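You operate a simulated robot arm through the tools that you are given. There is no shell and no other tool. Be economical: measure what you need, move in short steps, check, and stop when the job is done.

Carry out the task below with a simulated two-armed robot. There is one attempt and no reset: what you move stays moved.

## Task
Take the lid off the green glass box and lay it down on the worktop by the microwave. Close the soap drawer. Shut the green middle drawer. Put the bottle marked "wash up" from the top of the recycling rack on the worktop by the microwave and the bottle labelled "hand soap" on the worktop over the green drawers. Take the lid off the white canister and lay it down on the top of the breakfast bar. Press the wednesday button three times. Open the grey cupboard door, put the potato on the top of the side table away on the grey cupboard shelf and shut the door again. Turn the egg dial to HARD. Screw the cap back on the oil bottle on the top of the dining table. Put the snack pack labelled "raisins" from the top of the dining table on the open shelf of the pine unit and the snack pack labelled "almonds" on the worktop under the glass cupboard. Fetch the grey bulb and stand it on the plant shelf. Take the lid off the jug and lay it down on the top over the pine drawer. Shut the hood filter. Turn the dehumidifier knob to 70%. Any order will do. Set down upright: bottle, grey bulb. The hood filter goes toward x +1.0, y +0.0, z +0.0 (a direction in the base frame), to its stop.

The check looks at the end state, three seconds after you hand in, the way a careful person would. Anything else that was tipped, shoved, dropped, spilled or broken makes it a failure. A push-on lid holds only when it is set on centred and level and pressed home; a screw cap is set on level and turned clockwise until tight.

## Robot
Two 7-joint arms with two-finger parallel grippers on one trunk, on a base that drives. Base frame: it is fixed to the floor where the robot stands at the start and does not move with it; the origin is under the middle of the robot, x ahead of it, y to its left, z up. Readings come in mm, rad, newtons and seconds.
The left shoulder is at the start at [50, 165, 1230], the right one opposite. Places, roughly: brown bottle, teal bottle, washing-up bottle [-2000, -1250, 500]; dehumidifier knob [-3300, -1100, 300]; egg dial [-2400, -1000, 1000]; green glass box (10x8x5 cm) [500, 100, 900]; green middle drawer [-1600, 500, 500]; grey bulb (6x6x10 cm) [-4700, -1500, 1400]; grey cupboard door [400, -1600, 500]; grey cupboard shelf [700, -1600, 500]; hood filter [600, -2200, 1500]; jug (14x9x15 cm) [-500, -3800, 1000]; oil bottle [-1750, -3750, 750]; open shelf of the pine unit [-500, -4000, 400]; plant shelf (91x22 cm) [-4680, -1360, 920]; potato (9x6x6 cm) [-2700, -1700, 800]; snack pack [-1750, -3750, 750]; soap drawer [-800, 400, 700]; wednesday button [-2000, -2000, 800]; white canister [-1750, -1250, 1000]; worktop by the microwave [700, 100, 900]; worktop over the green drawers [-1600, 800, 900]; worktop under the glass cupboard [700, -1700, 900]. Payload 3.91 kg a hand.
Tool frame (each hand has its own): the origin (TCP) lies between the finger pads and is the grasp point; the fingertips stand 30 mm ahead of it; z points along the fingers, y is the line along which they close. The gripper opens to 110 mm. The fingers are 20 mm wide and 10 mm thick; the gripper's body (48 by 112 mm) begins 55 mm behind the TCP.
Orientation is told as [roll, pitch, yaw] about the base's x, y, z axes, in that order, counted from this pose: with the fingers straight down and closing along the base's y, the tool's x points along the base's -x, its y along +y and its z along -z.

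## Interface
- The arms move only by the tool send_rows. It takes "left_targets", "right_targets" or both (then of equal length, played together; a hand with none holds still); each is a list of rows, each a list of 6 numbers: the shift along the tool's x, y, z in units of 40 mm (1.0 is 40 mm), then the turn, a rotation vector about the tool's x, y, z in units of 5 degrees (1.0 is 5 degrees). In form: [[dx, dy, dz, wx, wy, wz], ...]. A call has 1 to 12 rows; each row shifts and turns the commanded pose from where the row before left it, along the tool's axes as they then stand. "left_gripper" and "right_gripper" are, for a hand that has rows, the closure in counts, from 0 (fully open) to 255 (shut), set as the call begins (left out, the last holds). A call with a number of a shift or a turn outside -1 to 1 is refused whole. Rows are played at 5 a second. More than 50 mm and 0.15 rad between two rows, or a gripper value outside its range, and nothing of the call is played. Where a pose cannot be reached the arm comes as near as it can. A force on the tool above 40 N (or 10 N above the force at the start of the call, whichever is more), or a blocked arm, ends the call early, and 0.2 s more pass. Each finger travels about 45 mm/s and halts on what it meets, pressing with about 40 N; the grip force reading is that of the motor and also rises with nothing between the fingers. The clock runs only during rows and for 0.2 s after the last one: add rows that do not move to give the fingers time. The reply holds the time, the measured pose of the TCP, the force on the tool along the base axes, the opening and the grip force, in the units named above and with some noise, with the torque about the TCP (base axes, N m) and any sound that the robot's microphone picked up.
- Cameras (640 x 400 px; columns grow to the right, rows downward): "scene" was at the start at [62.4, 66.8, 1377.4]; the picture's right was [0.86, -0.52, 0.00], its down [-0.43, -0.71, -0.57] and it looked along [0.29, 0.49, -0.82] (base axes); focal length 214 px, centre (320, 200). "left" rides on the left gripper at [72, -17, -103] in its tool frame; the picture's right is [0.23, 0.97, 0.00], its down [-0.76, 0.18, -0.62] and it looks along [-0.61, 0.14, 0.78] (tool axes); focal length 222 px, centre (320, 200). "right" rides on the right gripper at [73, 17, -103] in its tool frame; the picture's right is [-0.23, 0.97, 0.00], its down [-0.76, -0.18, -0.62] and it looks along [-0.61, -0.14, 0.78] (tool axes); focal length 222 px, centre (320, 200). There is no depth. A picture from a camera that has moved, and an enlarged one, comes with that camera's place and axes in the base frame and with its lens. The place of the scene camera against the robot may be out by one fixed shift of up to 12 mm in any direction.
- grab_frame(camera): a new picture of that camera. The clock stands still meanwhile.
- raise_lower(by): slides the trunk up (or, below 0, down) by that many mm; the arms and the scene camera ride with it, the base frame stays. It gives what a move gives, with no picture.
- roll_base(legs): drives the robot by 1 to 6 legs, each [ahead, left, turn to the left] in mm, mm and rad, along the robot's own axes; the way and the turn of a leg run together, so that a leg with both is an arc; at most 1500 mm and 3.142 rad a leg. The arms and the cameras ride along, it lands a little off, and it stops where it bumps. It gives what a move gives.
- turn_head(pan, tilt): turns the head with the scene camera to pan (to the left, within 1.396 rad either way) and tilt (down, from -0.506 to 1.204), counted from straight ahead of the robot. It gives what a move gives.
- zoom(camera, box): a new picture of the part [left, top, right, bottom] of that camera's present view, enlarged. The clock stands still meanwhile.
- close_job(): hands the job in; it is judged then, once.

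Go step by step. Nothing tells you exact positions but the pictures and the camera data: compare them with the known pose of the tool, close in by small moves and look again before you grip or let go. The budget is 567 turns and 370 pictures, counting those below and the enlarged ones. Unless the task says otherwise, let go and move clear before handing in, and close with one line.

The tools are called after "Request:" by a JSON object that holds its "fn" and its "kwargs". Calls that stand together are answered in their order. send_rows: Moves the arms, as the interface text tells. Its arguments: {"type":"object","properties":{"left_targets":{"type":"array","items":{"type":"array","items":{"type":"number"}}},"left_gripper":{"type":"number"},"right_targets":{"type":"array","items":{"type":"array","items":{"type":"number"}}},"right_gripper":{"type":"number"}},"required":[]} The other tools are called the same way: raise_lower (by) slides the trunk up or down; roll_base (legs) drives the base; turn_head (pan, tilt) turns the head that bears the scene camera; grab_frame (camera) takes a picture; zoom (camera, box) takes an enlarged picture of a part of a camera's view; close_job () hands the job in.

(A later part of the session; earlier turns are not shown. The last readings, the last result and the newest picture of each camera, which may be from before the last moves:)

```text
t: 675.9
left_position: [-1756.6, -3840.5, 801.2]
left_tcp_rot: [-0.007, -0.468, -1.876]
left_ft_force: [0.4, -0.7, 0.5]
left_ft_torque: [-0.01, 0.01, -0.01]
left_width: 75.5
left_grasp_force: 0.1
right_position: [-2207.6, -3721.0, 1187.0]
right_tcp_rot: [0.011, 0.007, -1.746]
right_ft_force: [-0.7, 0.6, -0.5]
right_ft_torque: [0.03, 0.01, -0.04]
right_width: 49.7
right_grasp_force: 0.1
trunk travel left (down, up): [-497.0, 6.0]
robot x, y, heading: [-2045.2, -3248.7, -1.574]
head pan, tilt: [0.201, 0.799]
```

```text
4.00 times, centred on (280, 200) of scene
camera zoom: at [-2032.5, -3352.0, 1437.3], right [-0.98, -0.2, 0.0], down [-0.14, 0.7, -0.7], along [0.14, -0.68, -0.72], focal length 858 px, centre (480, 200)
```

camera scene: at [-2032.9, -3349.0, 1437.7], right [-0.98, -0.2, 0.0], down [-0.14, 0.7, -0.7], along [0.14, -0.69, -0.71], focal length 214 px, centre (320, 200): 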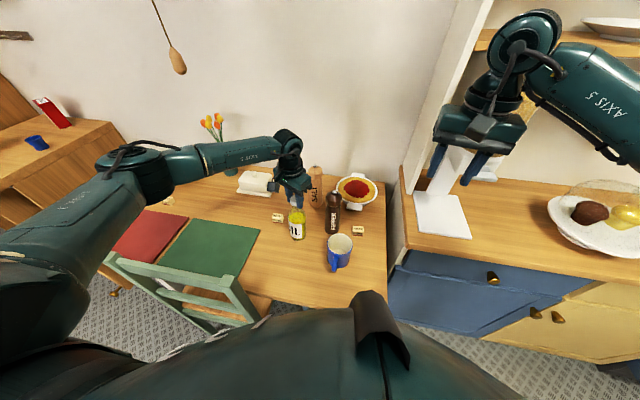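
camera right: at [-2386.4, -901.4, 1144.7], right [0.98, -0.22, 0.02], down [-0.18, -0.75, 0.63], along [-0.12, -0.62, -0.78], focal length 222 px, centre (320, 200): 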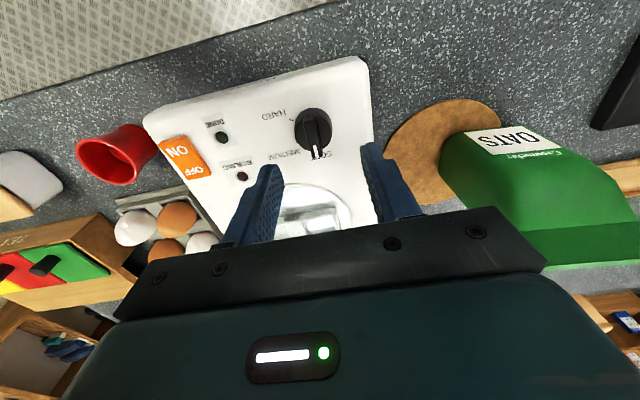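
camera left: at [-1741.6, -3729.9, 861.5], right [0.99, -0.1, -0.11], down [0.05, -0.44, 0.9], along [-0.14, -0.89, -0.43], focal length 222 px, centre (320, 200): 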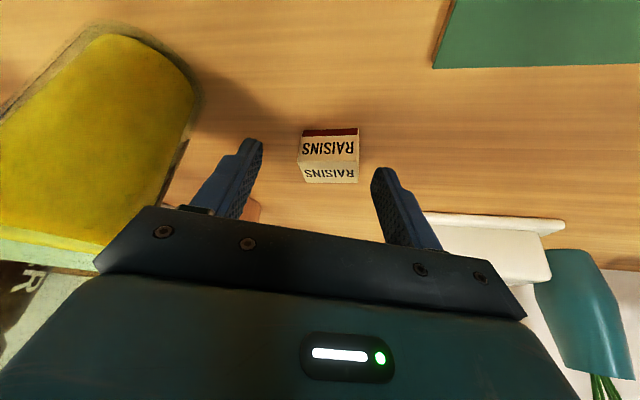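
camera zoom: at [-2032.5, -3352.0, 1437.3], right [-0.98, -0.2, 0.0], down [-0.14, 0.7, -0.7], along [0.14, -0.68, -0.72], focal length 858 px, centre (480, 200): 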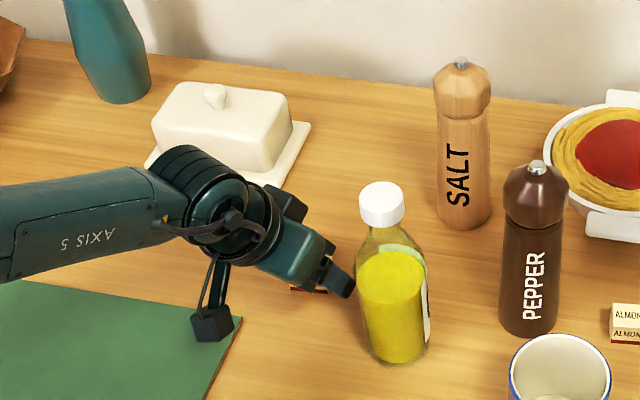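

Pack is between the fingers. I narrow them, make the last small move and close.

Request:
{"fn": "send_rows", "kwargs": {"left_targets": [[0.05, 0.12, 0.35, 0, 0, 0], [0, 0, 0, 0, 0, 0]], "left_gripper": 105}}

Request:
{"fn": "send_rows", "kwargs": {"left_targets": [[0, 0, 0, 0, 0, 0], [0, 0, 0, 0, 0, 0], [0, 0, 0, 0, 0, 0], [0, 0, 0, 0, 0, 0]], "left_gripper": 220}}

Request:
{"fn": "grab_frame", "kwargs": {"camera": "left"}}

```text
t: 676.5
left_position: [-1754.6, -3843.0, 795.0]
left_tcp_rot: [-0.004, -0.468, -1.876]
left_ft_force: [-0.4, 0.3, -0.5]
left_ft_torque: [-0.01, 0.01, -0.02]
left_width: 64.8
left_grasp_force: 0.2
left hand out of reach, approached as far as the arm can: row 1
right_position: [-2206.7, -3720.4, 1185.6]
right_tcp_rot: [0.009, 0.005, -1.747]
right_ft_force: [0.0, 0.4, -0.4]
right_ft_torque: [-0.03, 0.01, 0.03]
right_width: 49.8
right_grasp_force: 0.1
trunk travel left (down, up): [-497.0, 6.0]
robot x, y, heading: [-2044.4, -3246.9, -1.574]
head pan, tilt: [0.201, 0.799]
```

```text
t: 677.5
left_position: [-1755.8, -3842.5, 793.9]
left_tcp_rot: [-0.005, -0.468, -1.876]
left_ft_force: [0.6, -1.0, 1.4]
left_ft_torque: [0.01, 0.01, 0.01]
left_width: 39.1
left_grasp_force: 39.7
right_position: [-2209.0, -3720.0, 1186.1]
right_tcp_rot: [0.009, 0.005, -1.745]
right_ft_force: [0.5, 0.2, -0.1]
right_ft_torque: [0.0, 0.0, 0.01]
right_width: 49.5
right_grasp_force: 0.1
trunk travel left (down, up): [-497.0, 6.0]
robot x, y, heading: [-2044.0, -3247.4, -1.574]
head pan, tilt: [0.201, 0.799]
```

```text
104 pictures are left
camera left: at [-1740.2, -3732.7, 855.0], right [0.99, -0.1, -0.11], down [0.05, -0.44, 0.9], along [-0.14, -0.89, -0.43], focal length 222 px, centre (320, 200)
```

left: 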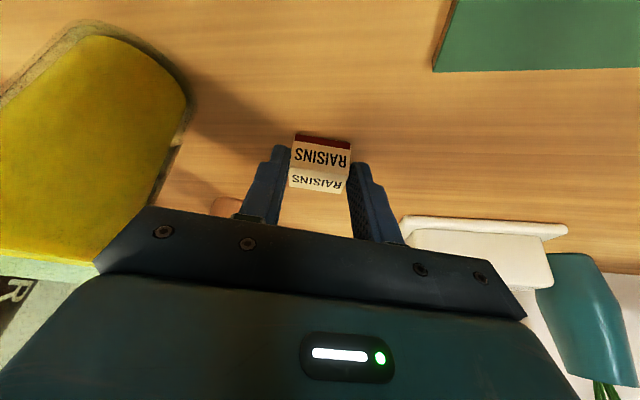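

Gripped (39 mm). Lift straight up.

Request:
{"fn": "send_rows", "kwargs": {"left_targets": [[-0.15, 0, -0.3, 0, 0, 0], [-0.4, 0, -0.8, 0, 0, 0], [-0.4, 0, -0.8, 0, 0, 0], [-0.4, 0, -0.8, 0, 0, 0], [-0.4, 0, -0.8, 0, 0, 0], [-0.4, 0, -0.8, 0, 0, 0], [-0.4, 0, -0.8, 0, 0, 0], [0, 0, 0, 0, 0, 0]]}}

Request:
{"fn": "grab_frame", "kwargs": {"camera": "scene"}}

Request:
{"fn": "grab_frame", "kwargs": {"camera": "right"}}

```text
t: 679.3
left_position: [-1754.4, -3843.6, 1023.5]
left_tcp_rot: [-0.008, -0.466, -1.879]
left_ft_force: [-0.2, -0.1, -0.2]
left_ft_torque: [0.02, -0.02, -0.02]
left_width: 39.2
left_grasp_force: 39.9
right_position: [-2206.9, -3720.5, 1185.2]
right_tcp_rot: [0.01, 0.004, -1.745]
right_ft_force: [0.1, -0.3, -0.1]
right_ft_torque: [0.03, 0.03, -0.01]
right_width: 49.5
right_grasp_force: 0.0
trunk travel left (down, up): [-497.0, 6.0]
robot x, y, heading: [-2042.0, -3248.5, -1.574]
head pan, tilt: [0.201, 0.799]
```

```text
103 pictures are left
camera scene: at [-2032.5, -3352.3, 1437.3], right [-0.98, -0.2, 0.0], down [-0.14, 0.7, -0.7], along [0.14, -0.68, -0.72], focal length 214 px, centre (320, 200)
```

scene: 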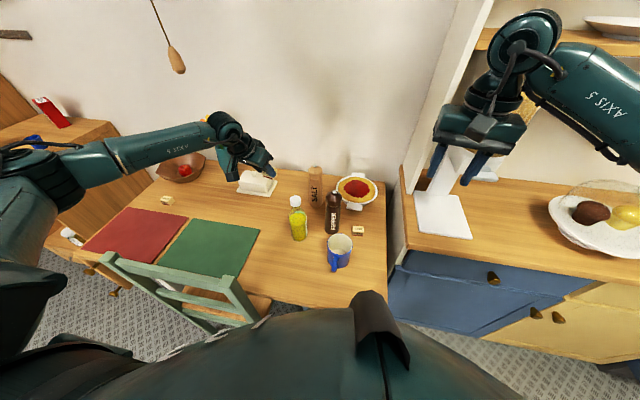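

```text
102 pictures are left
camera right: at [-2178.9, -3653.2, 1289.5], right [0.92, -0.39, 0.01], down [-0.31, -0.72, 0.62], along [-0.24, -0.57, -0.79], focal length 222 px, centre (320, 200)
```

right: 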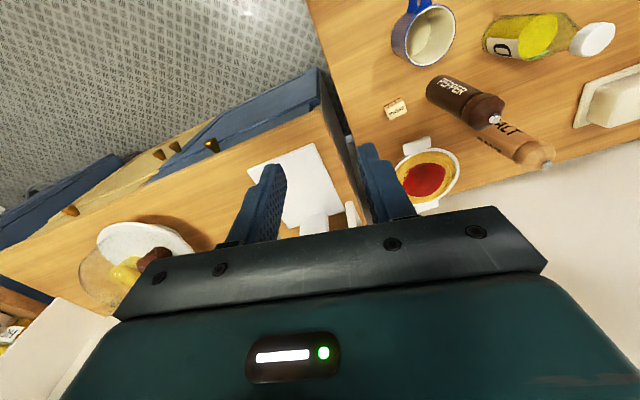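

Raisins held in the left hand. Now the ALMONDS pack at (-2079,-3858) with the right hand: I tilt it and reach toward it.

Request:
{"fn": "send_rows", "kwargs": {"right_targets": [[0, 0.3, 0, 0, -0.93, -0.33], [0, 0.3, 0, 0, -0.93, -0.33], [0, 0.3, 0, 0, -0.93, -0.33], [0, 0.3, 0, 0, -0.93, -0.33], [0, 0.3, 0, 0, -0.93, -0.33], [0, 0.3, 0, 0, -0.93, -0.33], [0, 0, 0, 0, 0, 0]], "right_gripper": 80}}

Request:
{"fn": "send_rows", "kwargs": {"right_targets": [[0.08, 0.17, 0.85, 0, 0, 0], [0.08, 0.17, 0.85, 0, 0, 0], [0.08, 0.17, 0.85, 0, 0, 0], [0.08, 0.17, 0.85, 0, 0, 0], [0.08, 0.17, 0.85, 0, 0, 0], [0.08, 0.17, 0.85, 0, 0, 0], [0.08, 0.17, 0.85, 0, 0, 0], [0, 0, 0, 0, 0, 0]]}}

Request:
{"fn": "grab_frame", "kwargs": {"camera": "right"}}

```text
t: 680.9
left_position: [-1754.1, -3843.9, 1022.4]
left_tcp_rot: [-0.006, -0.468, -1.878]
left_ft_force: [0.7, 0.1, -0.2]
left_ft_torque: [0.04, 0.0, 0.03]
left_width: 39.1
left_grasp_force: 40.2
right_position: [-2136.5, -3727.3, 1188.0]
right_tcp_rot: [-0.032, -0.483, -1.564]
right_ft_force: [-0.7, -0.6, 0.2]
right_ft_torque: [0.0, 0.01, 0.0]
right_width: 75.5
right_grasp_force: 0.1
trunk travel left (down, up): [-497.0, 6.0]
robot x, y, heading: [-2046.8, -3250.0, -1.569]
head pan, tilt: [0.201, 0.799]
```

```text
t: 682.7
left_position: [-1755.6, -3843.6, 1022.8]
left_tcp_rot: [-0.006, -0.466, -1.879]
left_ft_force: [0.4, 0.3, -0.8]
left_ft_torque: [0.04, 0.03, -0.03]
left_width: 38.8
left_grasp_force: 40.4
right_position: [-2096.1, -3817.0, 963.3]
right_tcp_rot: [-0.032, -0.481, -1.564]
right_ft_force: [0.5, -0.1, -0.1]
right_ft_torque: [-0.01, -0.02, 0.02]
right_width: 75.4
right_grasp_force: 0.1
trunk travel left (down, up): [-497.0, 6.0]
robot x, y, heading: [-2046.2, -3248.0, -1.573]
head pan, tilt: [0.201, 0.799]
```

```text
101 pictures are left
camera right: at [-2076.3, -3706.1, 1019.7], right [0.97, -0.21, 0.08], down [-0.15, -0.38, 0.91], along [-0.16, -0.9, -0.41], focal length 222 px, centre (320, 200)
```

right: 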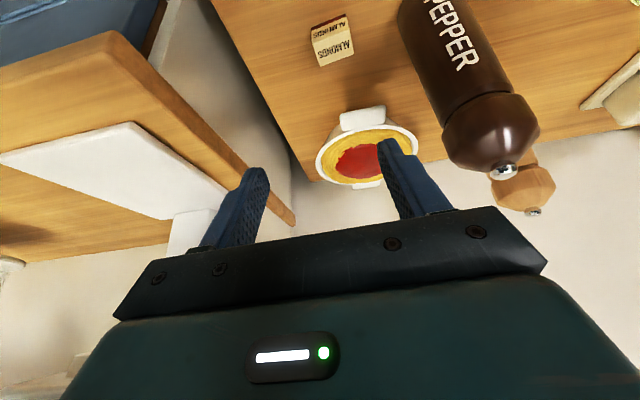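

I align the hand with the pack (about 19°) and descend.

Request:
{"fn": "send_rows", "kwargs": {"right_targets": [[0, 0, 0, -0.45, 0, -0.85], [0, 0, 0, -0.45, 0, -0.85], [0, 0, 0, -0.45, 0, -0.85], [0, 0, 0, -0.45, 0, -0.85], [0.22, 0.03, 0.72, 0, 0, 0], [0.22, 0.03, 0.72, 0, 0, 0], [0.22, 0.03, 0.72, 0, 0, 0], [0.22, 0.03, 0.72, 0, 0, 0], [0.15, 0.03, 0.5, 0, 0, 0], [0, 0, 0, 0, 0, 0]]}}

Request:
{"fn": "grab_frame", "kwargs": {"camera": "right"}}

```text
t: 684.9
left_position: [-1753.9, -3844.2, 1023.5]
left_tcp_rot: [-0.006, -0.467, -1.878]
left_ft_force: [0.4, 0.5, 0.2]
left_ft_torque: [0.01, 0.01, -0.02]
left_width: 38.8
left_grasp_force: 40.0
right_position: [-2086.1, -3840.3, 822.2]
right_tcp_rot: [-0.029, -0.474, -1.23]
right_ft_force: [-0.5, 0.0, -0.3]
right_ft_torque: [0.0, 0.03, 0.03]
right_width: 75.3
right_grasp_force: 0.1
trunk travel left (down, up): [-497.0, 6.0]
robot x, y, heading: [-2046.3, -3247.8, -1.576]
head pan, tilt: [0.201, 0.799]
```

```text
100 pictures are left
camera right: at [-2102.9, -3729.9, 880.4], right [0.99, 0.12, 0.08], down [-0.02, -0.42, 0.91], along [0.14, -0.9, -0.42], focal length 222 px, centre (320, 200)
```

right: 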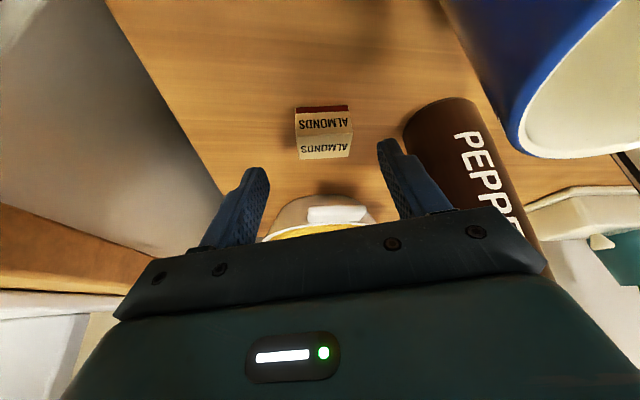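

Request:
{"fn": "send_rows", "kwargs": {"right_targets": [[0.2, 0.07, 0.32, 0, 0, 0], [0.2, 0.06, 0.31, 0, 0, 0], [0, 0, 0, 0, 0, 0]], "right_gripper": 105}}

Request:
{"fn": "send_rows", "kwargs": {"right_targets": [[0, 0, 0, 0, 0, 0], [0, 0, 0, 0, 0, 0], [0, 0, 0, 0, 0, 0], [0, 0, 0, 0, 0, 0]], "right_gripper": 220}}

Request:
{"fn": "grab_frame", "kwargs": {"camera": "right"}}

```text
t: 685.7
left_position: [-1755.1, -3842.8, 1024.4]
left_tcp_rot: [-0.005, -0.468, -1.88]
left_ft_force: [-0.2, 0.2, 0.5]
left_ft_torque: [-0.02, 0.02, -0.01]
left_width: 38.8
left_grasp_force: 39.9
right_position: [-2083.8, -3836.0, 793.7]
right_tcp_rot: [-0.03, -0.472, -1.231]
right_ft_force: [-0.9, -0.9, 1.4]
right_ft_torque: [0.15, -0.12, 0.02]
right_width: 64.6
right_grasp_force: 0.0
trunk travel left (down, up): [-497.0, 6.0]
robot x, y, heading: [-2049.3, -3245.0, -1.573]
head pan, tilt: [0.201, 0.799]
```

```text
t: 686.7
left_position: [-1755.1, -3842.8, 1024.2]
left_tcp_rot: [-0.006, -0.468, -1.877]
left_ft_force: [0.6, 0.8, -1.3]
left_ft_torque: [0.01, -0.02, 0.01]
left_width: 38.8
left_grasp_force: 40.3
right_position: [-2082.0, -3837.3, 793.8]
right_tcp_rot: [-0.029, -0.471, -1.23]
right_ft_force: [-0.8, -1.1, 1.1]
right_ft_torque: [0.02, -0.05, 0.0]
right_width: 39.3
right_grasp_force: 40.1
trunk travel left (down, up): [-497.0, 6.0]
robot x, y, heading: [-2044.4, -3252.6, -1.579]
head pan, tilt: [0.201, 0.799]
```

```text
99 pictures are left
camera right: at [-2100.2, -3726.0, 851.8], right [0.99, 0.12, 0.08], down [-0.02, -0.42, 0.91], along [0.14, -0.9, -0.42], focal length 222 px, centre (320, 200)
```

right: 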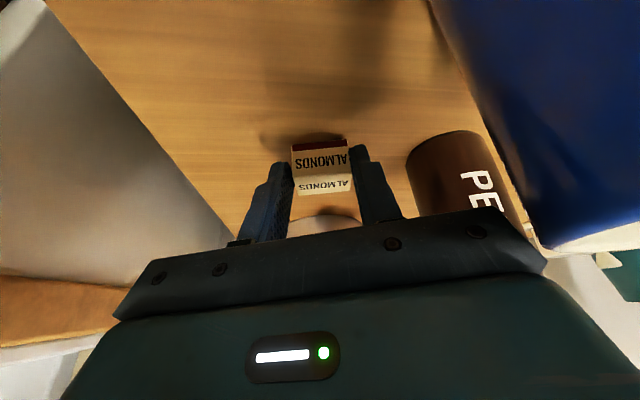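

Almonds gripped. Lift straight up, then back away from the table.

Request:
{"fn": "send_rows", "kwargs": {"right_targets": [[-0.15, 0, -0.3, 0, 0, 0], [-0.4, 0, -0.78, 0, 0, 0], [-0.4, 0, -0.78, 0, 0, 0], [-0.4, 0, -0.78, 0, 0, 0], [-0.4, 0, -0.78, 0, 0, 0], [-0.4, 0, -0.78, 0, 0, 0], [-0.4, 0, -0.78, 0, 0, 0], [0, 0, 0, 0, 0, 0]]}}

Request:
{"fn": "roll_base", "kwargs": {"legs": [[-550, 0, 0]]}}

Request:
{"fn": "grab_frame", "kwargs": {"camera": "scene"}}

```text
t: 688.5
left_position: [-1754.5, -3843.9, 1023.5]
left_tcp_rot: [-0.007, -0.465, -1.878]
left_ft_force: [0.8, -0.3, -1.0]
left_ft_torque: [-0.01, -0.01, 0.01]
left_width: 38.7
left_grasp_force: 39.9
right_position: [-2076.5, -3836.9, 1019.1]
right_tcp_rot: [-0.03, -0.471, -1.23]
right_ft_force: [0.4, -0.6, 0.4]
right_ft_torque: [0.02, 0.01, -0.01]
right_width: 39.0
right_grasp_force: 40.3
trunk travel left (down, up): [-497.0, 6.0]
robot x, y, heading: [-2044.8, -3247.6, -1.577]
head pan, tilt: [0.201, 0.799]
```

```text
t: 691.7
left_position: [-1754.2, -3282.4, 1024.2]
left_tcp_rot: [-0.007, -0.468, -1.882]
left_ft_force: [0.4, -0.6, 0.4]
left_ft_torque: [0.04, -0.02, 0.01]
left_width: 38.6
left_grasp_force: 39.9
right_position: [-2075.5, -3275.7, 1019.3]
right_tcp_rot: [-0.029, -0.472, -1.234]
right_ft_force: [0.5, 0.7, 0.2]
right_ft_torque: [-0.02, 0.03, 0.0]
right_width: 39.2
right_grasp_force: 40.4
trunk travel left (down, up): [-497.0, 6.0]
robot x, y, heading: [-2040.0, -2685.4, -1.58]
head pan, tilt: [0.201, 0.799]
```

```text
98 pictures are left
camera scene: at [-2029.9, -2790.6, 1437.3], right [-0.98, -0.19, 0.0], down [-0.14, 0.7, -0.7], along [0.13, -0.68, -0.72], focal length 214 px, centre (320, 200)
```

scene: 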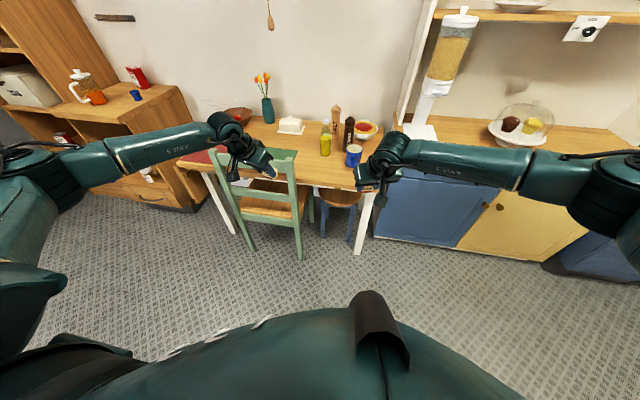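

Both packs in hand. I drive left to face the pine unit.

Request:
{"fn": "roll_base", "kwargs": {"legs": [[0, 1240, 0.01]]}}

Request:
{"fn": "turn_head", "kwargs": {"pan": 0.15, "tilt": 0.6}}

Request:
{"fn": "grab_frame", "kwargs": {"camera": "scene"}}

```text
t: 698.0
left_position: [-502.0, -3277.4, 1024.2]
left_tcp_rot: [-0.008, -0.47, -1.866]
left_ft_force: [0.6, -0.6, -0.3]
left_ft_torque: [0.03, 0.0, 0.03]
left_width: 38.7
left_grasp_force: 40.0
right_position: [-823.9, -3275.1, 1018.2]
right_tcp_rot: [-0.029, -0.472, -1.219]
right_ft_force: [0.5, -0.4, 0.2]
right_ft_torque: [0.04, -0.02, 0.01]
right_width: 38.9
right_grasp_force: 39.8
trunk travel left (down, up): [-497.0, 6.0]
robot x, y, heading: [-797.5, -2689.7, -1.559]
head pan, tilt: [0.201, 0.799]
```

```text
t: 698.7
left_position: [-500.8, -3277.9, 1023.8]
left_tcp_rot: [-0.007, -0.469, -1.866]
left_ft_force: [0.1, -0.4, -1.0]
left_ft_torque: [0.03, 0.0, 0.1]
left_width: 38.6
left_grasp_force: 40.3
right_position: [-824.0, -3277.0, 1020.6]
right_tcp_rot: [-0.03, -0.473, -1.218]
right_ft_force: [-0.3, -0.1, 0.1]
right_ft_torque: [0.02, 0.03, -0.02]
right_width: 38.6
right_grasp_force: 39.9
trunk travel left (down, up): [-497.0, 6.0]
robot x, y, heading: [-796.5, -2690.6, -1.562]
head pan, tilt: [0.15, 0.6]
```

```text
97 pictures are left
camera scene: at [-788.1, -2798.4, 1454.1], right [-0.99, -0.16, 0.0], down [-0.09, 0.56, -0.82], along [0.13, -0.81, -0.57], focal length 214 px, centre (320, 200)
```

scene: 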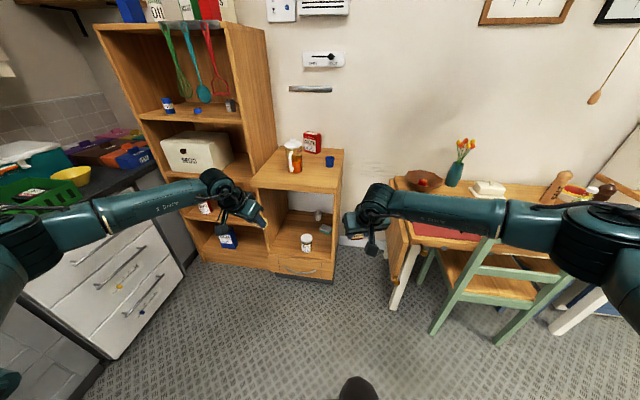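

Request:
{"fn": "zoom", "kwargs": {"camera": "scene", "box": [180, 120, 380, 290]}}

```text
2.35 times, centred on (280, 205) of scene
camera zoom: at [-788.1, -2798.4, 1454.1], right [-0.99, -0.16, 0.0], down [-0.09, 0.56, -0.82], along [0.13, -0.81, -0.57], focal length 505 px, centre (414, 188)
```

zoom: 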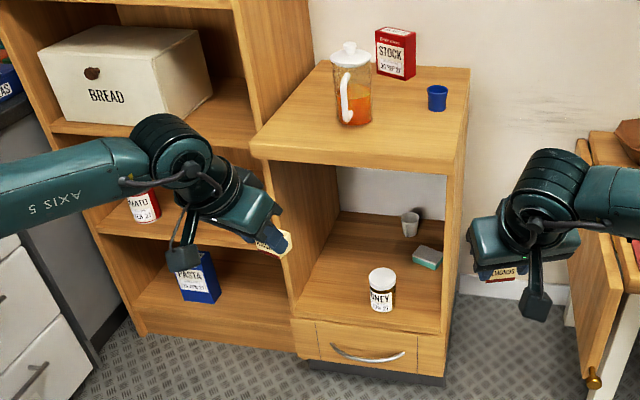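

The pine unit's open shelf (z≈414, x -345…-715, front y≈-3640) has room on the left of the honey jar. I lower the trunk and move in with the raisins (left hand).

Request:
{"fn": "raise_lower", "kwargs": {"by": -400}}

Request:
{"fn": "raise_lower", "kwargs": {"by": -85}}

Request:
{"fn": "roll_base", "kwargs": {"legs": [[0, 65, 0], [300, 0, 0]]}}

Request:
{"fn": "turn_head", "kwargs": {"pan": 0.3, "tilt": 0.6}}

Request:
{"fn": "grab_frame", "kwargs": {"camera": "scene"}}

Request:
{"fn": "grab_frame", "kwargs": {"camera": "left"}}

```text
t: 702.5
left_position: [-501.9, -3277.6, 624.4]
left_tcp_rot: [-0.008, -0.468, -1.866]
left_ft_force: [0.4, 0.3, -0.5]
left_ft_torque: [0.02, -0.02, -0.04]
left_width: 38.4
left_grasp_force: 40.4
right_position: [-822.9, -3276.4, 618.6]
right_tcp_rot: [-0.029, -0.474, -1.218]
right_ft_force: [0.4, -0.5, 0.0]
right_ft_torque: [-0.01, 0.0, 0.02]
right_width: 38.8
right_grasp_force: 40.1
trunk travel left (down, up): [-97.0, 406.0]
robot x, y, heading: [-793.6, -2686.4, -1.564]
head pan, tilt: [0.15, 0.6]
```

```text
t: 703.7
left_position: [-501.4, -3277.1, 538.4]
left_tcp_rot: [-0.007, -0.468, -1.866]
left_ft_force: [-1.0, -1.0, -0.8]
left_ft_torque: [-0.02, 0.01, 0.0]
left_width: 38.4
left_grasp_force: 39.7
right_position: [-823.9, -3276.7, 534.4]
right_tcp_rot: [-0.031, -0.473, -1.218]
right_ft_force: [-0.4, 0.0, -0.9]
right_ft_torque: [0.02, -0.01, 0.03]
right_width: 39.0
right_grasp_force: 40.0
trunk travel left (down, up): [-12.0, 491.0]
robot x, y, heading: [-801.3, -2688.4, -1.563]
head pan, tilt: [0.15, 0.6]
```

```text
t: 706.4
left_position: [-434.7, -3574.4, 538.5]
left_tcp_rot: [-0.007, -0.469, -1.868]
left_ft_force: [0.2, 0.2, -0.3]
left_ft_torque: [0.04, 0.03, -0.01]
left_width: 38.6
left_grasp_force: 39.8
right_position: [-756.6, -3572.8, 534.9]
right_tcp_rot: [-0.03, -0.474, -1.22]
right_ft_force: [1.2, 1.0, -0.2]
right_ft_torque: [0.03, 0.0, -0.02]
right_width: 38.6
right_grasp_force: 40.2
trunk travel left (down, up): [-12.0, 491.0]
robot x, y, heading: [-732.9, -2983.7, -1.564]
head pan, tilt: [0.15, 0.6]
```

```text
t: 707.1
left_position: [-435.3, -3573.9, 539.1]
left_tcp_rot: [-0.009, -0.467, -1.867]
left_ft_force: [-0.4, -0.3, -0.5]
left_ft_torque: [0.01, -0.03, 0.03]
left_width: 38.8
left_grasp_force: 39.9
right_position: [-756.2, -3572.9, 534.3]
right_tcp_rot: [-0.03, -0.473, -1.219]
right_ft_force: [0.1, 1.1, -0.3]
right_ft_torque: [0.03, 0.02, 0.01]
right_width: 38.7
right_grasp_force: 39.9
trunk travel left (down, up): [-12.0, 491.0]
robot x, y, heading: [-731.8, -2985.2, -1.564]
head pan, tilt: [0.3, 0.6]
```

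```text
95 pictures are left
camera scene: at [-707.8, -3091.8, 969.2], right [-0.95, -0.3, 0.0], down [-0.17, 0.54, -0.83], along [0.25, -0.79, -0.56], focal length 214 px, centre (320, 200)
```

scene: 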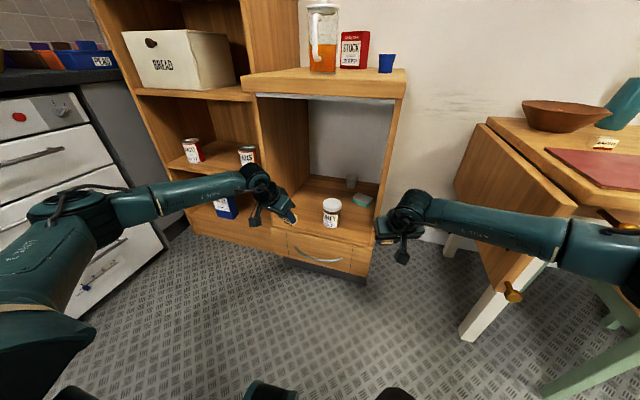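

```text
94 pictures are left
camera left: at [-420.4, -3463.9, 598.7], right [0.99, -0.09, -0.11], down [0.06, -0.44, 0.9], along [-0.13, -0.9, -0.43], focal length 222 px, centre (320, 200)
```

left: 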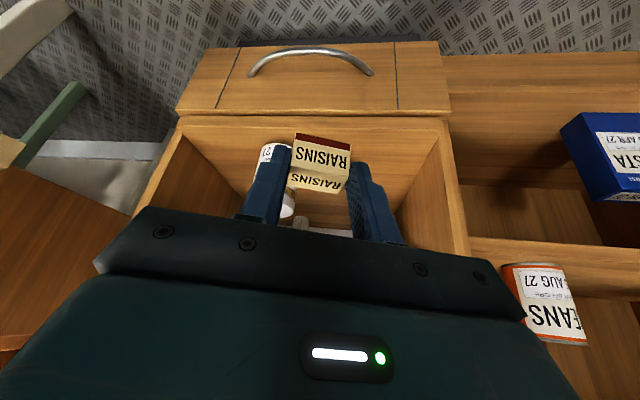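

Interior x -345…-630, honey jar at ≈(-520,-3700). My right hand would meet the unit's side, so I first draw it back and to the right; then move in.

Request:
{"fn": "send_rows", "kwargs": {"right_targets": [[0, -0.5, -0.8, 0, 0, 0], [0, -0.5, -0.8, 0, 0, 0], [0, -0.5, -0.8, 0, 0, 0], [0, -0.5, -0.8, 0, 0, 0], [0, -0.5, -0.8, 0, 0, 0], [0.3, -0.3, -0.6, 0, 0, 0], [0.3, -0.3, -0.6, 0, 0, 0]]}}

Request:
{"fn": "roll_base", "kwargs": {"legs": [[105, 8, 0]]}}

Request:
{"fn": "send_rows", "kwargs": {"left_targets": [[0.3, 0, 0.6, 0, 0, 0], [0.2, 0, 0.5, 0, 0, 0], [0, 0, 0, 0, 0, 0]]}}

Request:
{"fn": "grab_frame", "kwargs": {"camera": "left"}}

```text
t: 708.7
left_position: [-433.8, -3574.3, 538.2]
left_tcp_rot: [-0.007, -0.467, -1.867]
left_ft_force: [1.4, 0.8, -0.1]
left_ft_torque: [0.01, 0.02, 0.01]
left_width: 38.7
left_grasp_force: 40.3
right_position: [-908.1, -3504.4, 711.1]
right_tcp_rot: [-0.031, -0.472, -1.22]
right_ft_force: [-0.9, 0.1, -1.4]
right_ft_torque: [0.0, 0.02, -0.02]
right_width: 38.7
right_grasp_force: 39.7
trunk travel left (down, up): [-12.0, 491.0]
robot x, y, heading: [-734.0, -2984.8, -1.566]
head pan, tilt: [0.3, 0.6]
```

```text
t: 709.8
left_position: [-426.2, -3677.4, 538.1]
left_tcp_rot: [-0.006, -0.469, -1.868]
left_ft_force: [0.1, 0.4, -0.5]
left_ft_torque: [0.0, 0.02, -0.03]
left_width: 38.7
left_grasp_force: 39.9
right_position: [-899.7, -3605.6, 710.5]
right_tcp_rot: [-0.031, -0.474, -1.219]
right_ft_force: [0.7, 0.4, -0.3]
right_ft_torque: [0.01, -0.05, 0.02]
right_width: 38.8
right_grasp_force: 40.0
trunk travel left (down, up): [-12.0, 491.0]
robot x, y, heading: [-721.4, -3083.5, -1.564]
head pan, tilt: [0.3, 0.6]
```

```text
t: 710.6
left_position: [-426.5, -3679.1, 489.6]
left_tcp_rot: [-0.007, -0.467, -1.867]
left_ft_force: [-0.5, 0.0, -0.9]
left_ft_torque: [0.03, -0.01, -0.01]
left_width: 38.9
left_grasp_force: 40.2
right_position: [-899.9, -3605.8, 710.1]
right_tcp_rot: [-0.029, -0.474, -1.219]
right_ft_force: [-0.4, 0.3, 0.8]
right_ft_torque: [-0.02, 0.01, -0.04]
right_width: 38.9
right_grasp_force: 40.0
trunk travel left (down, up): [-12.0, 491.0]
robot x, y, heading: [-725.6, -3082.2, -1.57]
head pan, tilt: [0.3, 0.6]
```

```text
93 pictures are left
camera left: at [-412.2, -3568.6, 549.9], right [0.99, -0.09, -0.11], down [0.06, -0.44, 0.9], along [-0.13, -0.9, -0.43], focal length 222 px, centre (320, 200)
```

left: 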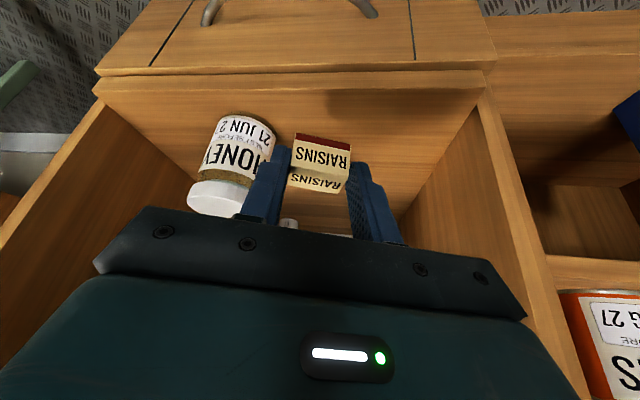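

Pack is over the shelf to the left of the honey. Lower to contact.

Request:
{"fn": "send_rows", "kwargs": {"left_targets": [[0.2, 0, 0.4, 0, 0, 0], [0.12, 0, 0.24, 0, 0, 0], [0.05, 0, 0.1, 0, 0, 0], [0.05, 0, 0.1, 0, 0, 0], [0.05, 0, 0.1, 0, 0, 0], [0.05, 0, 0.1, 0, 0, 0]]}}

```text
t: 712.0
left_position: [-426.6, -3680.9, 442.6]
left_tcp_rot: [-0.006, -0.468, -1.867]
left_ft_force: [-0.5, -0.2, -0.3]
left_ft_torque: [0.01, 0.0, 0.0]
left_width: 38.6
left_grasp_force: 40.1
right_position: [-899.2, -3606.5, 710.9]
right_tcp_rot: [-0.03, -0.473, -1.22]
right_ft_force: [0.4, 1.0, -0.1]
right_ft_torque: [0.0, 0.04, -0.02]
right_width: 39.0
right_grasp_force: 40.2
trunk travel left (down, up): [-12.0, 491.0]
robot x, y, heading: [-720.6, -3085.1, -1.562]
head pan, tilt: [0.3, 0.6]
```

Request:
{"fn": "send_rows", "kwargs": {"left_targets": [[0.04, 0, 0.08, 0, 0, 0], [0.04, 0, 0.08, 0, 0, 0], [0.04, 0, 0.08, 0, 0, 0], [0.04, 0, 0.08, 0, 0, 0], [0.04, 0, 0.08, 0, 0, 0], [0.04, 0, 0.08, 0, 0, 0]]}}

Request:
{"fn": "grab_frame", "kwargs": {"camera": "left"}}

```text
t: 713.4
left_position: [-427.9, -3679.2, 422.4]
left_tcp_rot: [-0.007, -0.468, -1.869]
left_ft_force: [-0.8, 1.0, -0.5]
left_ft_torque: [0.02, -0.02, 0.04]
left_width: 38.9
left_grasp_force: 39.2
right_position: [-899.4, -3607.0, 710.7]
right_tcp_rot: [-0.03, -0.471, -1.219]
right_ft_force: [-0.2, 0.3, 0.3]
right_ft_torque: [0.03, 0.02, 0.03]
right_width: 38.5
right_grasp_force: 40.1
trunk travel left (down, up): [-12.0, 491.0]
robot x, y, heading: [-723.7, -3085.4, -1.568]
head pan, tilt: [0.3, 0.6]
```

```text
92 pictures are left
camera left: at [-413.4, -3569.3, 482.6], right [0.99, -0.09, -0.11], down [0.06, -0.44, 0.9], along [-0.13, -0.9, -0.43], focal length 222 px, centre (320, 200)
```

left: 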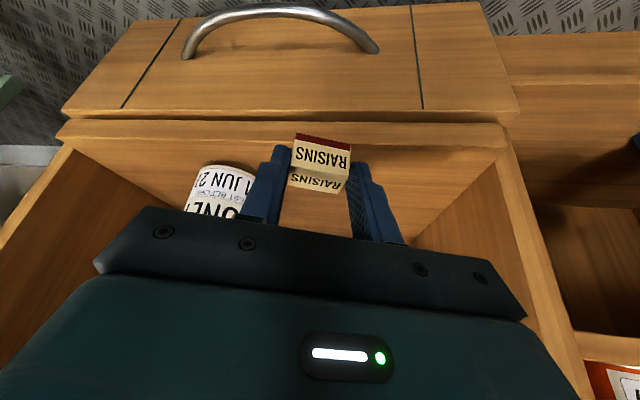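

The shelf is further back and lower than estimated (front y≈-3715, z≈355): the pack is still in front of it. I raise, move in 90 mm, and lower again.

Request:
{"fn": "send_rows", "kwargs": {"left_targets": [[-0.4, 0, -0.8, 0, 0, 0], [-0.3, 0, -0.6, 0, 0, 0], [0, 0, 0, 0, 0, 0]]}}

Request:
{"fn": "roll_base", "kwargs": {"legs": [[95, 0, 0]]}}

Request:
{"fn": "grab_frame", "kwargs": {"camera": "left"}}

Request:
{"fn": "grab_frame", "kwargs": {"camera": "scene"}}

```text
t: 714.2
left_position: [-426.9, -3680.3, 485.9]
left_tcp_rot: [-0.007, -0.468, -1.87]
left_ft_force: [-0.8, -0.4, 0.3]
left_ft_torque: [0.02, -0.01, 0.0]
left_width: 38.6
left_grasp_force: 40.4
right_position: [-900.4, -3607.4, 710.8]
right_tcp_rot: [-0.03, -0.475, -1.22]
right_ft_force: [0.5, -0.4, -0.5]
right_ft_torque: [0.01, 0.01, -0.01]
right_width: 38.7
right_grasp_force: 39.8
trunk travel left (down, up): [-12.0, 491.0]
robot x, y, heading: [-723.0, -3088.9, -1.561]
head pan, tilt: [0.3, 0.6]
```

```text
t: 715.4
left_position: [-427.6, -3774.3, 485.3]
left_tcp_rot: [-0.006, -0.468, -1.871]
left_ft_force: [0.0, 0.2, -0.7]
left_ft_torque: [0.02, -0.04, 0.02]
left_width: 38.6
left_grasp_force: 40.3
right_position: [-899.8, -3700.5, 711.1]
right_tcp_rot: [-0.03, -0.473, -1.221]
right_ft_force: [0.5, 0.6, -0.5]
right_ft_torque: [0.0, -0.03, 0.01]
right_width: 38.8
right_grasp_force: 40.2
trunk travel left (down, up): [-12.0, 491.0]
robot x, y, heading: [-723.2, -3182.8, -1.563]
head pan, tilt: [0.3, 0.6]
```

```text
91 pictures are left
camera left: at [-412.9, -3664.4, 545.7], right [0.99, -0.1, -0.11], down [0.06, -0.44, 0.9], along [-0.13, -0.9, -0.43], focal length 222 px, centre (320, 200)
```

left: 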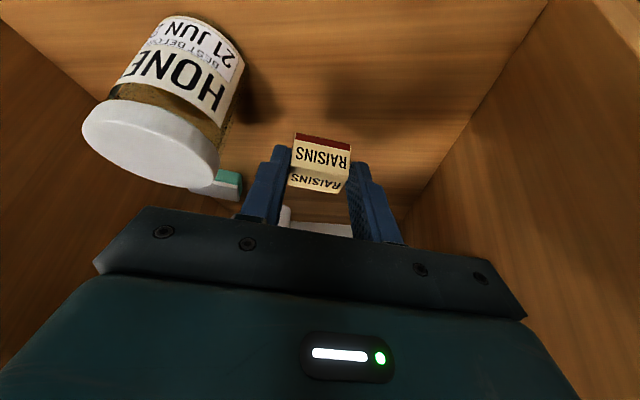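

```text
90 pictures are left
camera scene: at [-698.7, -3289.6, 969.2], right [-0.95, -0.3, 0.0], down [-0.17, 0.54, -0.83], along [0.25, -0.79, -0.56], focal length 214 px, centre (320, 200)
```

scene: 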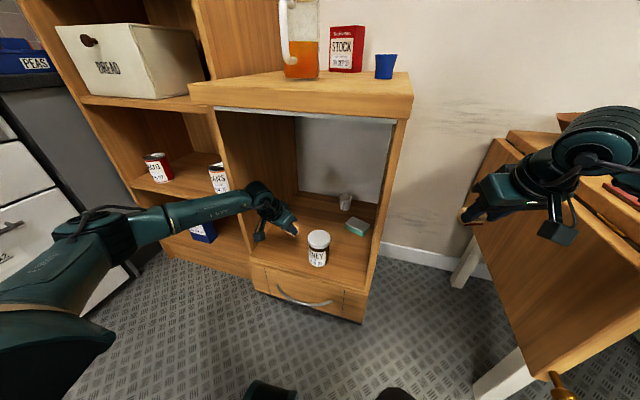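

Now well inside, clear of the jar. I lower to contact.

Request:
{"fn": "send_rows", "kwargs": {"left_targets": [[0.4, 0, 0.8, 0, 0, 0], [0.35, 0, 0.7, 0, 0, 0], [0.1, 0, 0.2, 0, 0, 0], [0.05, 0, 0.1, 0, 0, 0], [0.05, 0, 0.1, 0, 0, 0]]}}

Request:
{"fn": "send_rows", "kwargs": {"left_targets": [[0.04, 0, 0.08, 0, 0, 0], [0.04, 0, 0.08, 0, 0, 0], [0.04, 0, 0.08, 0, 0, 0], [0.04, 0, 0.08, 0, 0, 0], [0.04, 0, 0.08, 0, 0, 0], [0.04, 0, 0.08, 0, 0, 0]]}}

Request:
{"fn": "grab_frame", "kwargs": {"camera": "left"}}

```text
t: 716.6
left_position: [-427.8, -3776.8, 405.4]
left_tcp_rot: [-0.005, -0.475, -1.87]
left_ft_force: [-0.2, 4.4, 18.0]
left_ft_torque: [-0.03, -0.05, 0.0]
left_width: 38.8
left_grasp_force: 40.5
right_position: [-899.4, -3700.2, 711.3]
right_tcp_rot: [-0.029, -0.474, -1.22]
right_ft_force: [-0.6, 0.6, -0.6]
right_ft_torque: [0.04, 0.02, -0.03]
right_width: 38.8
right_grasp_force: 40.5
trunk travel left (down, up): [-12.0, 491.0]
robot x, y, heading: [-723.0, -3183.4, -1.565]
head pan, tilt: [0.3, 0.6]
```

```text
t: 717.8
left_position: [-429.2, -3781.4, 390.6]
left_tcp_rot: [-0.006, -0.487, -1.867]
left_ft_force: [0.6, -0.5, 11.9]
left_ft_torque: [-0.09, -0.05, -0.01]
left_width: 38.5
left_grasp_force: 40.5
right_position: [-899.2, -3700.1, 709.5]
right_tcp_rot: [-0.028, -0.474, -1.22]
right_ft_force: [0.6, 0.6, 0.0]
right_ft_torque: [-0.02, 0.0, 0.01]
right_width: 38.7
right_grasp_force: 40.0
trunk travel left (down, up): [-12.0, 491.0]
robot x, y, heading: [-720.4, -3183.2, -1.566]
head pan, tilt: [0.3, 0.6]
stopped in row 6 (left hand): the force on the tool passed its limit (the readings are from after the stop); the commanded pose is now the measured one
```

```text
89 pictures are left
camera left: at [-414.3, -3669.6, 449.0], right [0.99, -0.1, -0.11], down [0.06, -0.42, 0.91], along [-0.13, -0.9, -0.41], focal length 222 px, centre (320, 200)
```

left: 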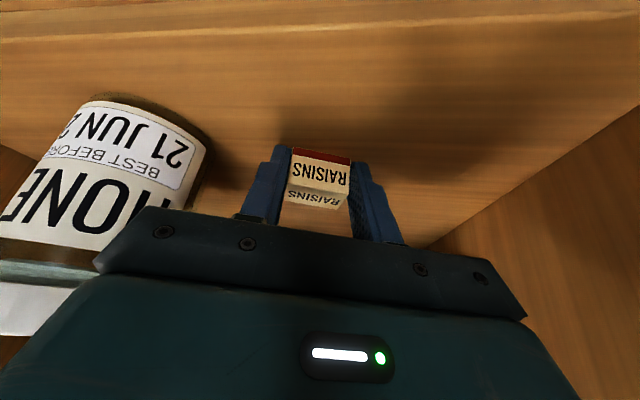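

It is down on the shelf. I open and withdraw upward along the hand.

Request:
{"fn": "send_rows", "kwargs": {"left_targets": [[-0.04, 0, -0.08, 0, 0, 0], [0, 0, 0, 0, 0, 0]]}}

Request:
{"fn": "send_rows", "kwargs": {"left_targets": [[0, 0, 0, 0, 0, 0], [0, 0, 0, 0, 0, 0], [0, 0, 0, 0, 0, 0], [0, 0, -0.5, 0, 0, 0], [0, 0, -0.8, 0, 0, 0], [0, 0, -0.8, 0, 0, 0], [0, 0, 0, 0, 0, 0]], "left_gripper": 110}}

Request:
{"fn": "grab_frame", "kwargs": {"camera": "left"}}

```text
t: 718.4
left_position: [-429.2, -3779.1, 391.1]
left_tcp_rot: [-0.007, -0.477, -1.868]
left_ft_force: [-0.4, -1.3, 3.7]
left_ft_torque: [-0.1, -0.06, -0.07]
left_width: 38.8
left_grasp_force: 40.0
right_position: [-899.7, -3700.7, 710.6]
right_tcp_rot: [-0.03, -0.474, -1.22]
right_ft_force: [0.7, 0.8, -0.7]
right_ft_torque: [0.03, -0.01, 0.03]
right_width: 38.8
right_grasp_force: 40.1
trunk travel left (down, up): [-12.0, 491.0]
robot x, y, heading: [-720.8, -3181.9, -1.564]
head pan, tilt: [0.3, 0.6]
```

```text
t: 720.0
left_position: [-417.5, -3741.3, 465.4]
left_tcp_rot: [-0.006, -0.477, -1.867]
left_ft_force: [-0.4, -0.8, 0.1]
left_ft_torque: [-0.03, 0.02, 0.0]
left_width: 62.4
left_grasp_force: 0.1
right_position: [-899.9, -3701.1, 710.8]
right_tcp_rot: [-0.03, -0.473, -1.222]
right_ft_force: [-0.8, 0.4, -0.5]
right_ft_torque: [-0.05, 0.06, -0.02]
right_width: 38.7
right_grasp_force: 40.1
trunk travel left (down, up): [-12.0, 491.0]
robot x, y, heading: [-722.1, -3180.1, -1.563]
head pan, tilt: [0.3, 0.6]
```

```text
88 pictures are left
camera left: at [-403.0, -3630.7, 523.6], right [0.99, -0.1, -0.11], down [0.06, -0.43, 0.9], along [-0.13, -0.9, -0.42], focal length 222 px, centre (320, 200)
```

left: 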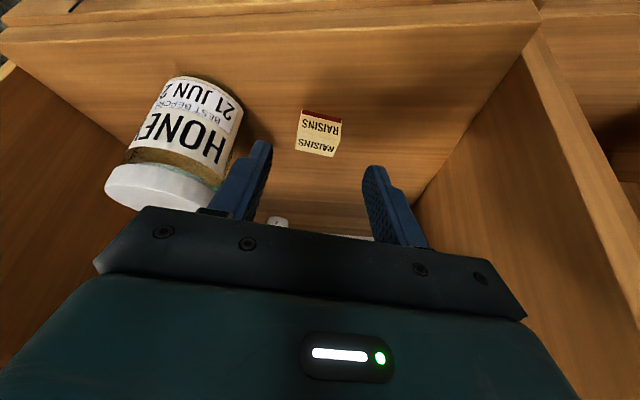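

Raisins stand on the open shelf. Next the jug lid on top of this unit: I withdraw, back off and raise the trunk.

Request:
{"fn": "send_rows", "kwargs": {"left_targets": [[0.3, 0, -0.7, 0, 0, 0], [0.4, 0, -0.7, 0, 0, 0], [0.4, 0, -0.7, 0, 0, 0], [0.4, 0, -0.7, 0, 0, 0]]}}

Request:
{"fn": "roll_base", "kwargs": {"legs": [[-250, 0, 0]]}}

Request:
{"fn": "raise_lower", "kwargs": {"by": 400}}

Request:
{"fn": "raise_lower", "kwargs": {"by": 85}}

Request:
{"fn": "turn_head", "kwargs": {"pan": 0.3, "tilt": 0.6}}

Request:
{"fn": "grab_frame", "kwargs": {"camera": "scene"}}

Request:
{"fn": "grab_frame", "kwargs": {"camera": "left"}}

```text
t: 721.0
left_position: [-386.4, -3641.8, 538.9]
left_tcp_rot: [-0.007, -0.479, -1.869]
left_ft_force: [0.5, 0.2, 0.0]
left_ft_torque: [0.03, 0.01, 0.04]
left_width: 62.5
left_grasp_force: 0.1
right_position: [-900.0, -3700.8, 709.7]
right_tcp_rot: [-0.03, -0.474, -1.222]
right_ft_force: [-0.1, 0.0, -0.2]
right_ft_torque: [0.03, 0.03, 0.02]
right_width: 38.6
right_grasp_force: 39.8
trunk travel left (down, up): [-12.0, 491.0]
robot x, y, heading: [-723.0, -3178.3, -1.565]
head pan, tilt: [0.3, 0.6]
```

```text
t: 722.9
left_position: [-387.6, -3392.0, 538.9]
left_tcp_rot: [-0.008, -0.479, -1.868]
left_ft_force: [0.6, -0.7, -0.3]
left_ft_torque: [-0.04, 0.01, 0.02]
left_width: 62.4
left_grasp_force: 0.0
right_position: [-901.4, -3451.8, 711.2]
right_tcp_rot: [-0.028, -0.473, -1.22]
right_ft_force: [0.2, -0.5, -0.3]
right_ft_torque: [0.01, -0.01, -0.02]
right_width: 38.6
right_grasp_force: 40.1
trunk travel left (down, up): [-12.0, 491.0]
robot x, y, heading: [-724.4, -2935.4, -1.566]
head pan, tilt: [0.3, 0.6]
```

```text
t: 726.7
left_position: [-387.4, -3391.5, 938.5]
left_tcp_rot: [-0.007, -0.479, -1.867]
left_ft_force: [0.6, -0.8, 0.7]
left_ft_torque: [0.0, 0.02, -0.04]
left_width: 62.6
left_grasp_force: 0.0
right_position: [-902.0, -3451.3, 1110.4]
right_tcp_rot: [-0.031, -0.472, -1.222]
right_ft_force: [0.0, 0.9, -0.2]
right_ft_torque: [0.0, 0.0, 0.03]
right_width: 38.8
right_grasp_force: 40.1
trunk travel left (down, up): [-412.0, 91.0]
robot x, y, heading: [-722.6, -2934.8, -1.566]
head pan, tilt: [0.3, 0.6]
```

```text
t: 727.9
left_position: [-387.2, -3392.2, 1023.6]
left_tcp_rot: [-0.007, -0.48, -1.868]
left_ft_force: [-0.9, -1.0, 0.0]
left_ft_torque: [-0.03, -0.03, -0.02]
left_width: 62.7
left_grasp_force: 0.1
right_position: [-901.5, -3451.4, 1195.4]
right_tcp_rot: [-0.031, -0.474, -1.222]
right_ft_force: [-0.2, 1.0, 0.1]
right_ft_torque: [0.01, -0.01, -0.04]
right_width: 38.7
right_grasp_force: 40.0
trunk travel left (down, up): [-497.0, 6.0]
robot x, y, heading: [-721.0, -2934.6, -1.568]
head pan, tilt: [0.3, 0.6]
```

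```text
t: 728.5
left_position: [-388.1, -3392.9, 1023.6]
left_tcp_rot: [-0.007, -0.48, -1.867]
left_ft_force: [-0.3, -1.1, 0.9]
left_ft_torque: [0.01, -0.01, -0.01]
left_width: 62.8
left_grasp_force: 0.0
right_position: [-901.0, -3451.2, 1195.0]
right_tcp_rot: [-0.031, -0.472, -1.222]
right_ft_force: [0.2, -0.6, 0.2]
right_ft_torque: [-0.03, 0.0, -0.03]
right_width: 39.0
right_grasp_force: 40.2
trunk travel left (down, up): [-497.0, 6.0]
robot x, y, heading: [-722.9, -2934.8, -1.568]
head pan, tilt: [0.3, 0.6]
```

```text
87 pictures are left
camera scene: at [-700.1, -3040.2, 1454.2], right [-0.95, -0.3, 0.0], down [-0.17, 0.54, -0.83], along [0.25, -0.79, -0.56], focal length 214 px, centre (320, 200)
```

scene: 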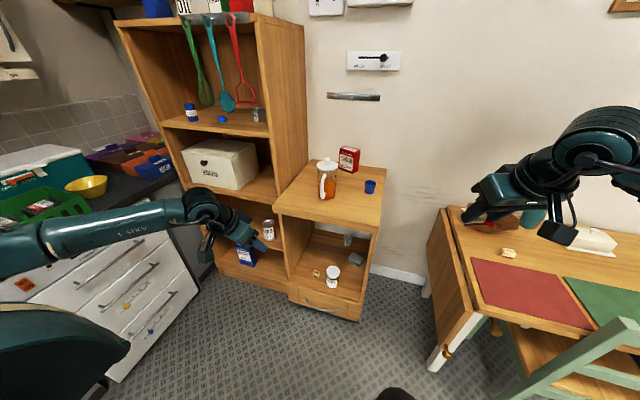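

```text
86 pictures are left
camera left: at [-372.7, -3281.1, 1082.1], right [0.99, -0.1, -0.11], down [0.06, -0.43, 0.9], along [-0.13, -0.9, -0.42], focal length 222 px, centre (320, 200)
```

left: 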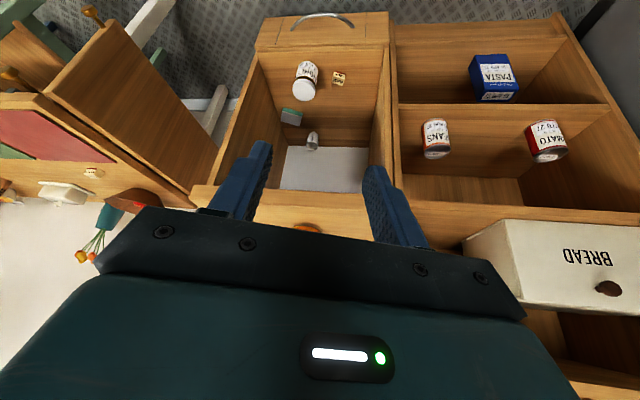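

Jug knob triangulates to (-468,-3875,1070). I straighten the left hand to vertical, raise it, then drive in over the jug.

Request:
{"fn": "send_rows", "kwargs": {"left_targets": [[-0.3, -0.4, -0.6, -0.386, 0, -0.757], [-0.3, -0.4, -0.6, -0.386, 0, -0.757], [-0.3, -0.4, -0.6, -0.386, 0, -0.757], [-0.3, -0.4, -0.6, -0.386, 0, -0.757], [0, -0.5, -0.3, 0, 0.92, 0], [0, -0.5, -0.3, 0, 0.92, 0], [0, -0.5, -0.3, 0, 0.92, 0], [0, -0.5, 0, 0, 0.92, 0], [0, -0.5, 0, 0, 0.92, 0], [0, -0.5, 0, 0, 0.92, 0], [0, 0, 0, 0, 0, 0]], "left_gripper": 60}}

Request:
{"fn": "roll_base", "kwargs": {"legs": [[300, 105, 0]]}}

Request:
{"fn": "grab_frame", "kwargs": {"camera": "left"}}

Request:
{"fn": "grab_frame", "kwargs": {"camera": "scene"}}

```text
t: 730.9
left_position: [-567.3, -3365.0, 1165.4]
left_tcp_rot: [-0.008, 0.007, -1.574]
left_ft_force: [-0.3, -0.9, -0.2]
left_ft_torque: [0.01, -0.01, -0.02]
left_width: 84.2
left_grasp_force: 0.1
right_position: [-902.8, -3450.1, 1195.5]
right_tcp_rot: [-0.03, -0.474, -1.22]
right_ft_force: [0.8, -0.7, -0.5]
right_ft_torque: [0.03, -0.02, -0.02]
right_width: 38.5
right_grasp_force: 40.2
trunk travel left (down, up): [-497.0, 6.0]
robot x, y, heading: [-724.5, -2929.1, -1.569]
head pan, tilt: [0.3, 0.6]
```

```text
t: 733.0
left_position: [-464.9, -3664.6, 1164.7]
left_tcp_rot: [-0.009, 0.006, -1.58]
left_ft_force: [-0.7, -0.2, 0.2]
left_ft_torque: [0.01, -0.02, 0.05]
left_width: 84.2
left_grasp_force: 0.1
right_position: [-797.5, -3750.2, 1196.3]
right_tcp_rot: [-0.03, -0.471, -1.226]
right_ft_force: [-0.2, -0.3, -0.6]
right_ft_torque: [0.01, 0.05, 0.01]
right_width: 38.6
right_grasp_force: 40.2
trunk travel left (down, up): [-497.0, 6.0]
robot x, y, heading: [-616.1, -3229.8, -1.568]
head pan, tilt: [0.3, 0.6]
```

```text
85 pictures are left
camera left: at [-481.8, -3593.0, 1269.0], right [0.98, 0.22, -0.01], down [0.18, -0.77, 0.62], along [0.13, -0.6, -0.79], focal length 222 px, centre (320, 200)
```

left: 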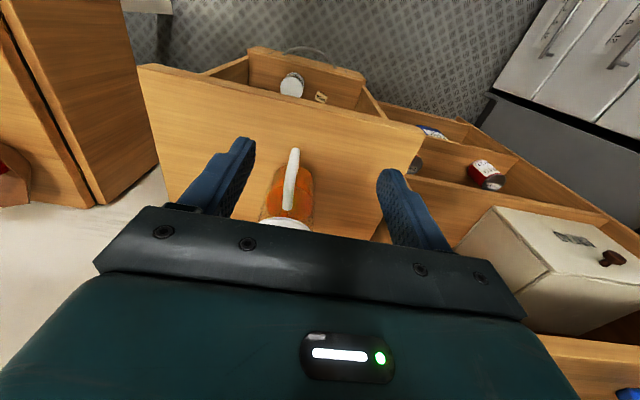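

```text
84 pictures are left
camera scene: at [-594.5, -3339.5, 1454.1], right [-0.95, -0.3, 0.0], down [-0.17, 0.54, -0.82], along [0.24, -0.79, -0.57], focal length 214 px, centre (320, 200)
```

scene: 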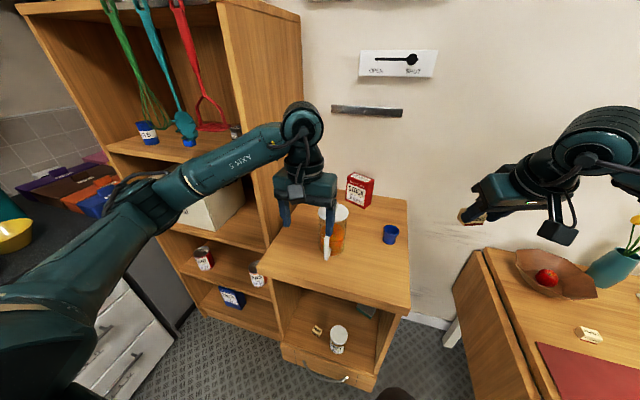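

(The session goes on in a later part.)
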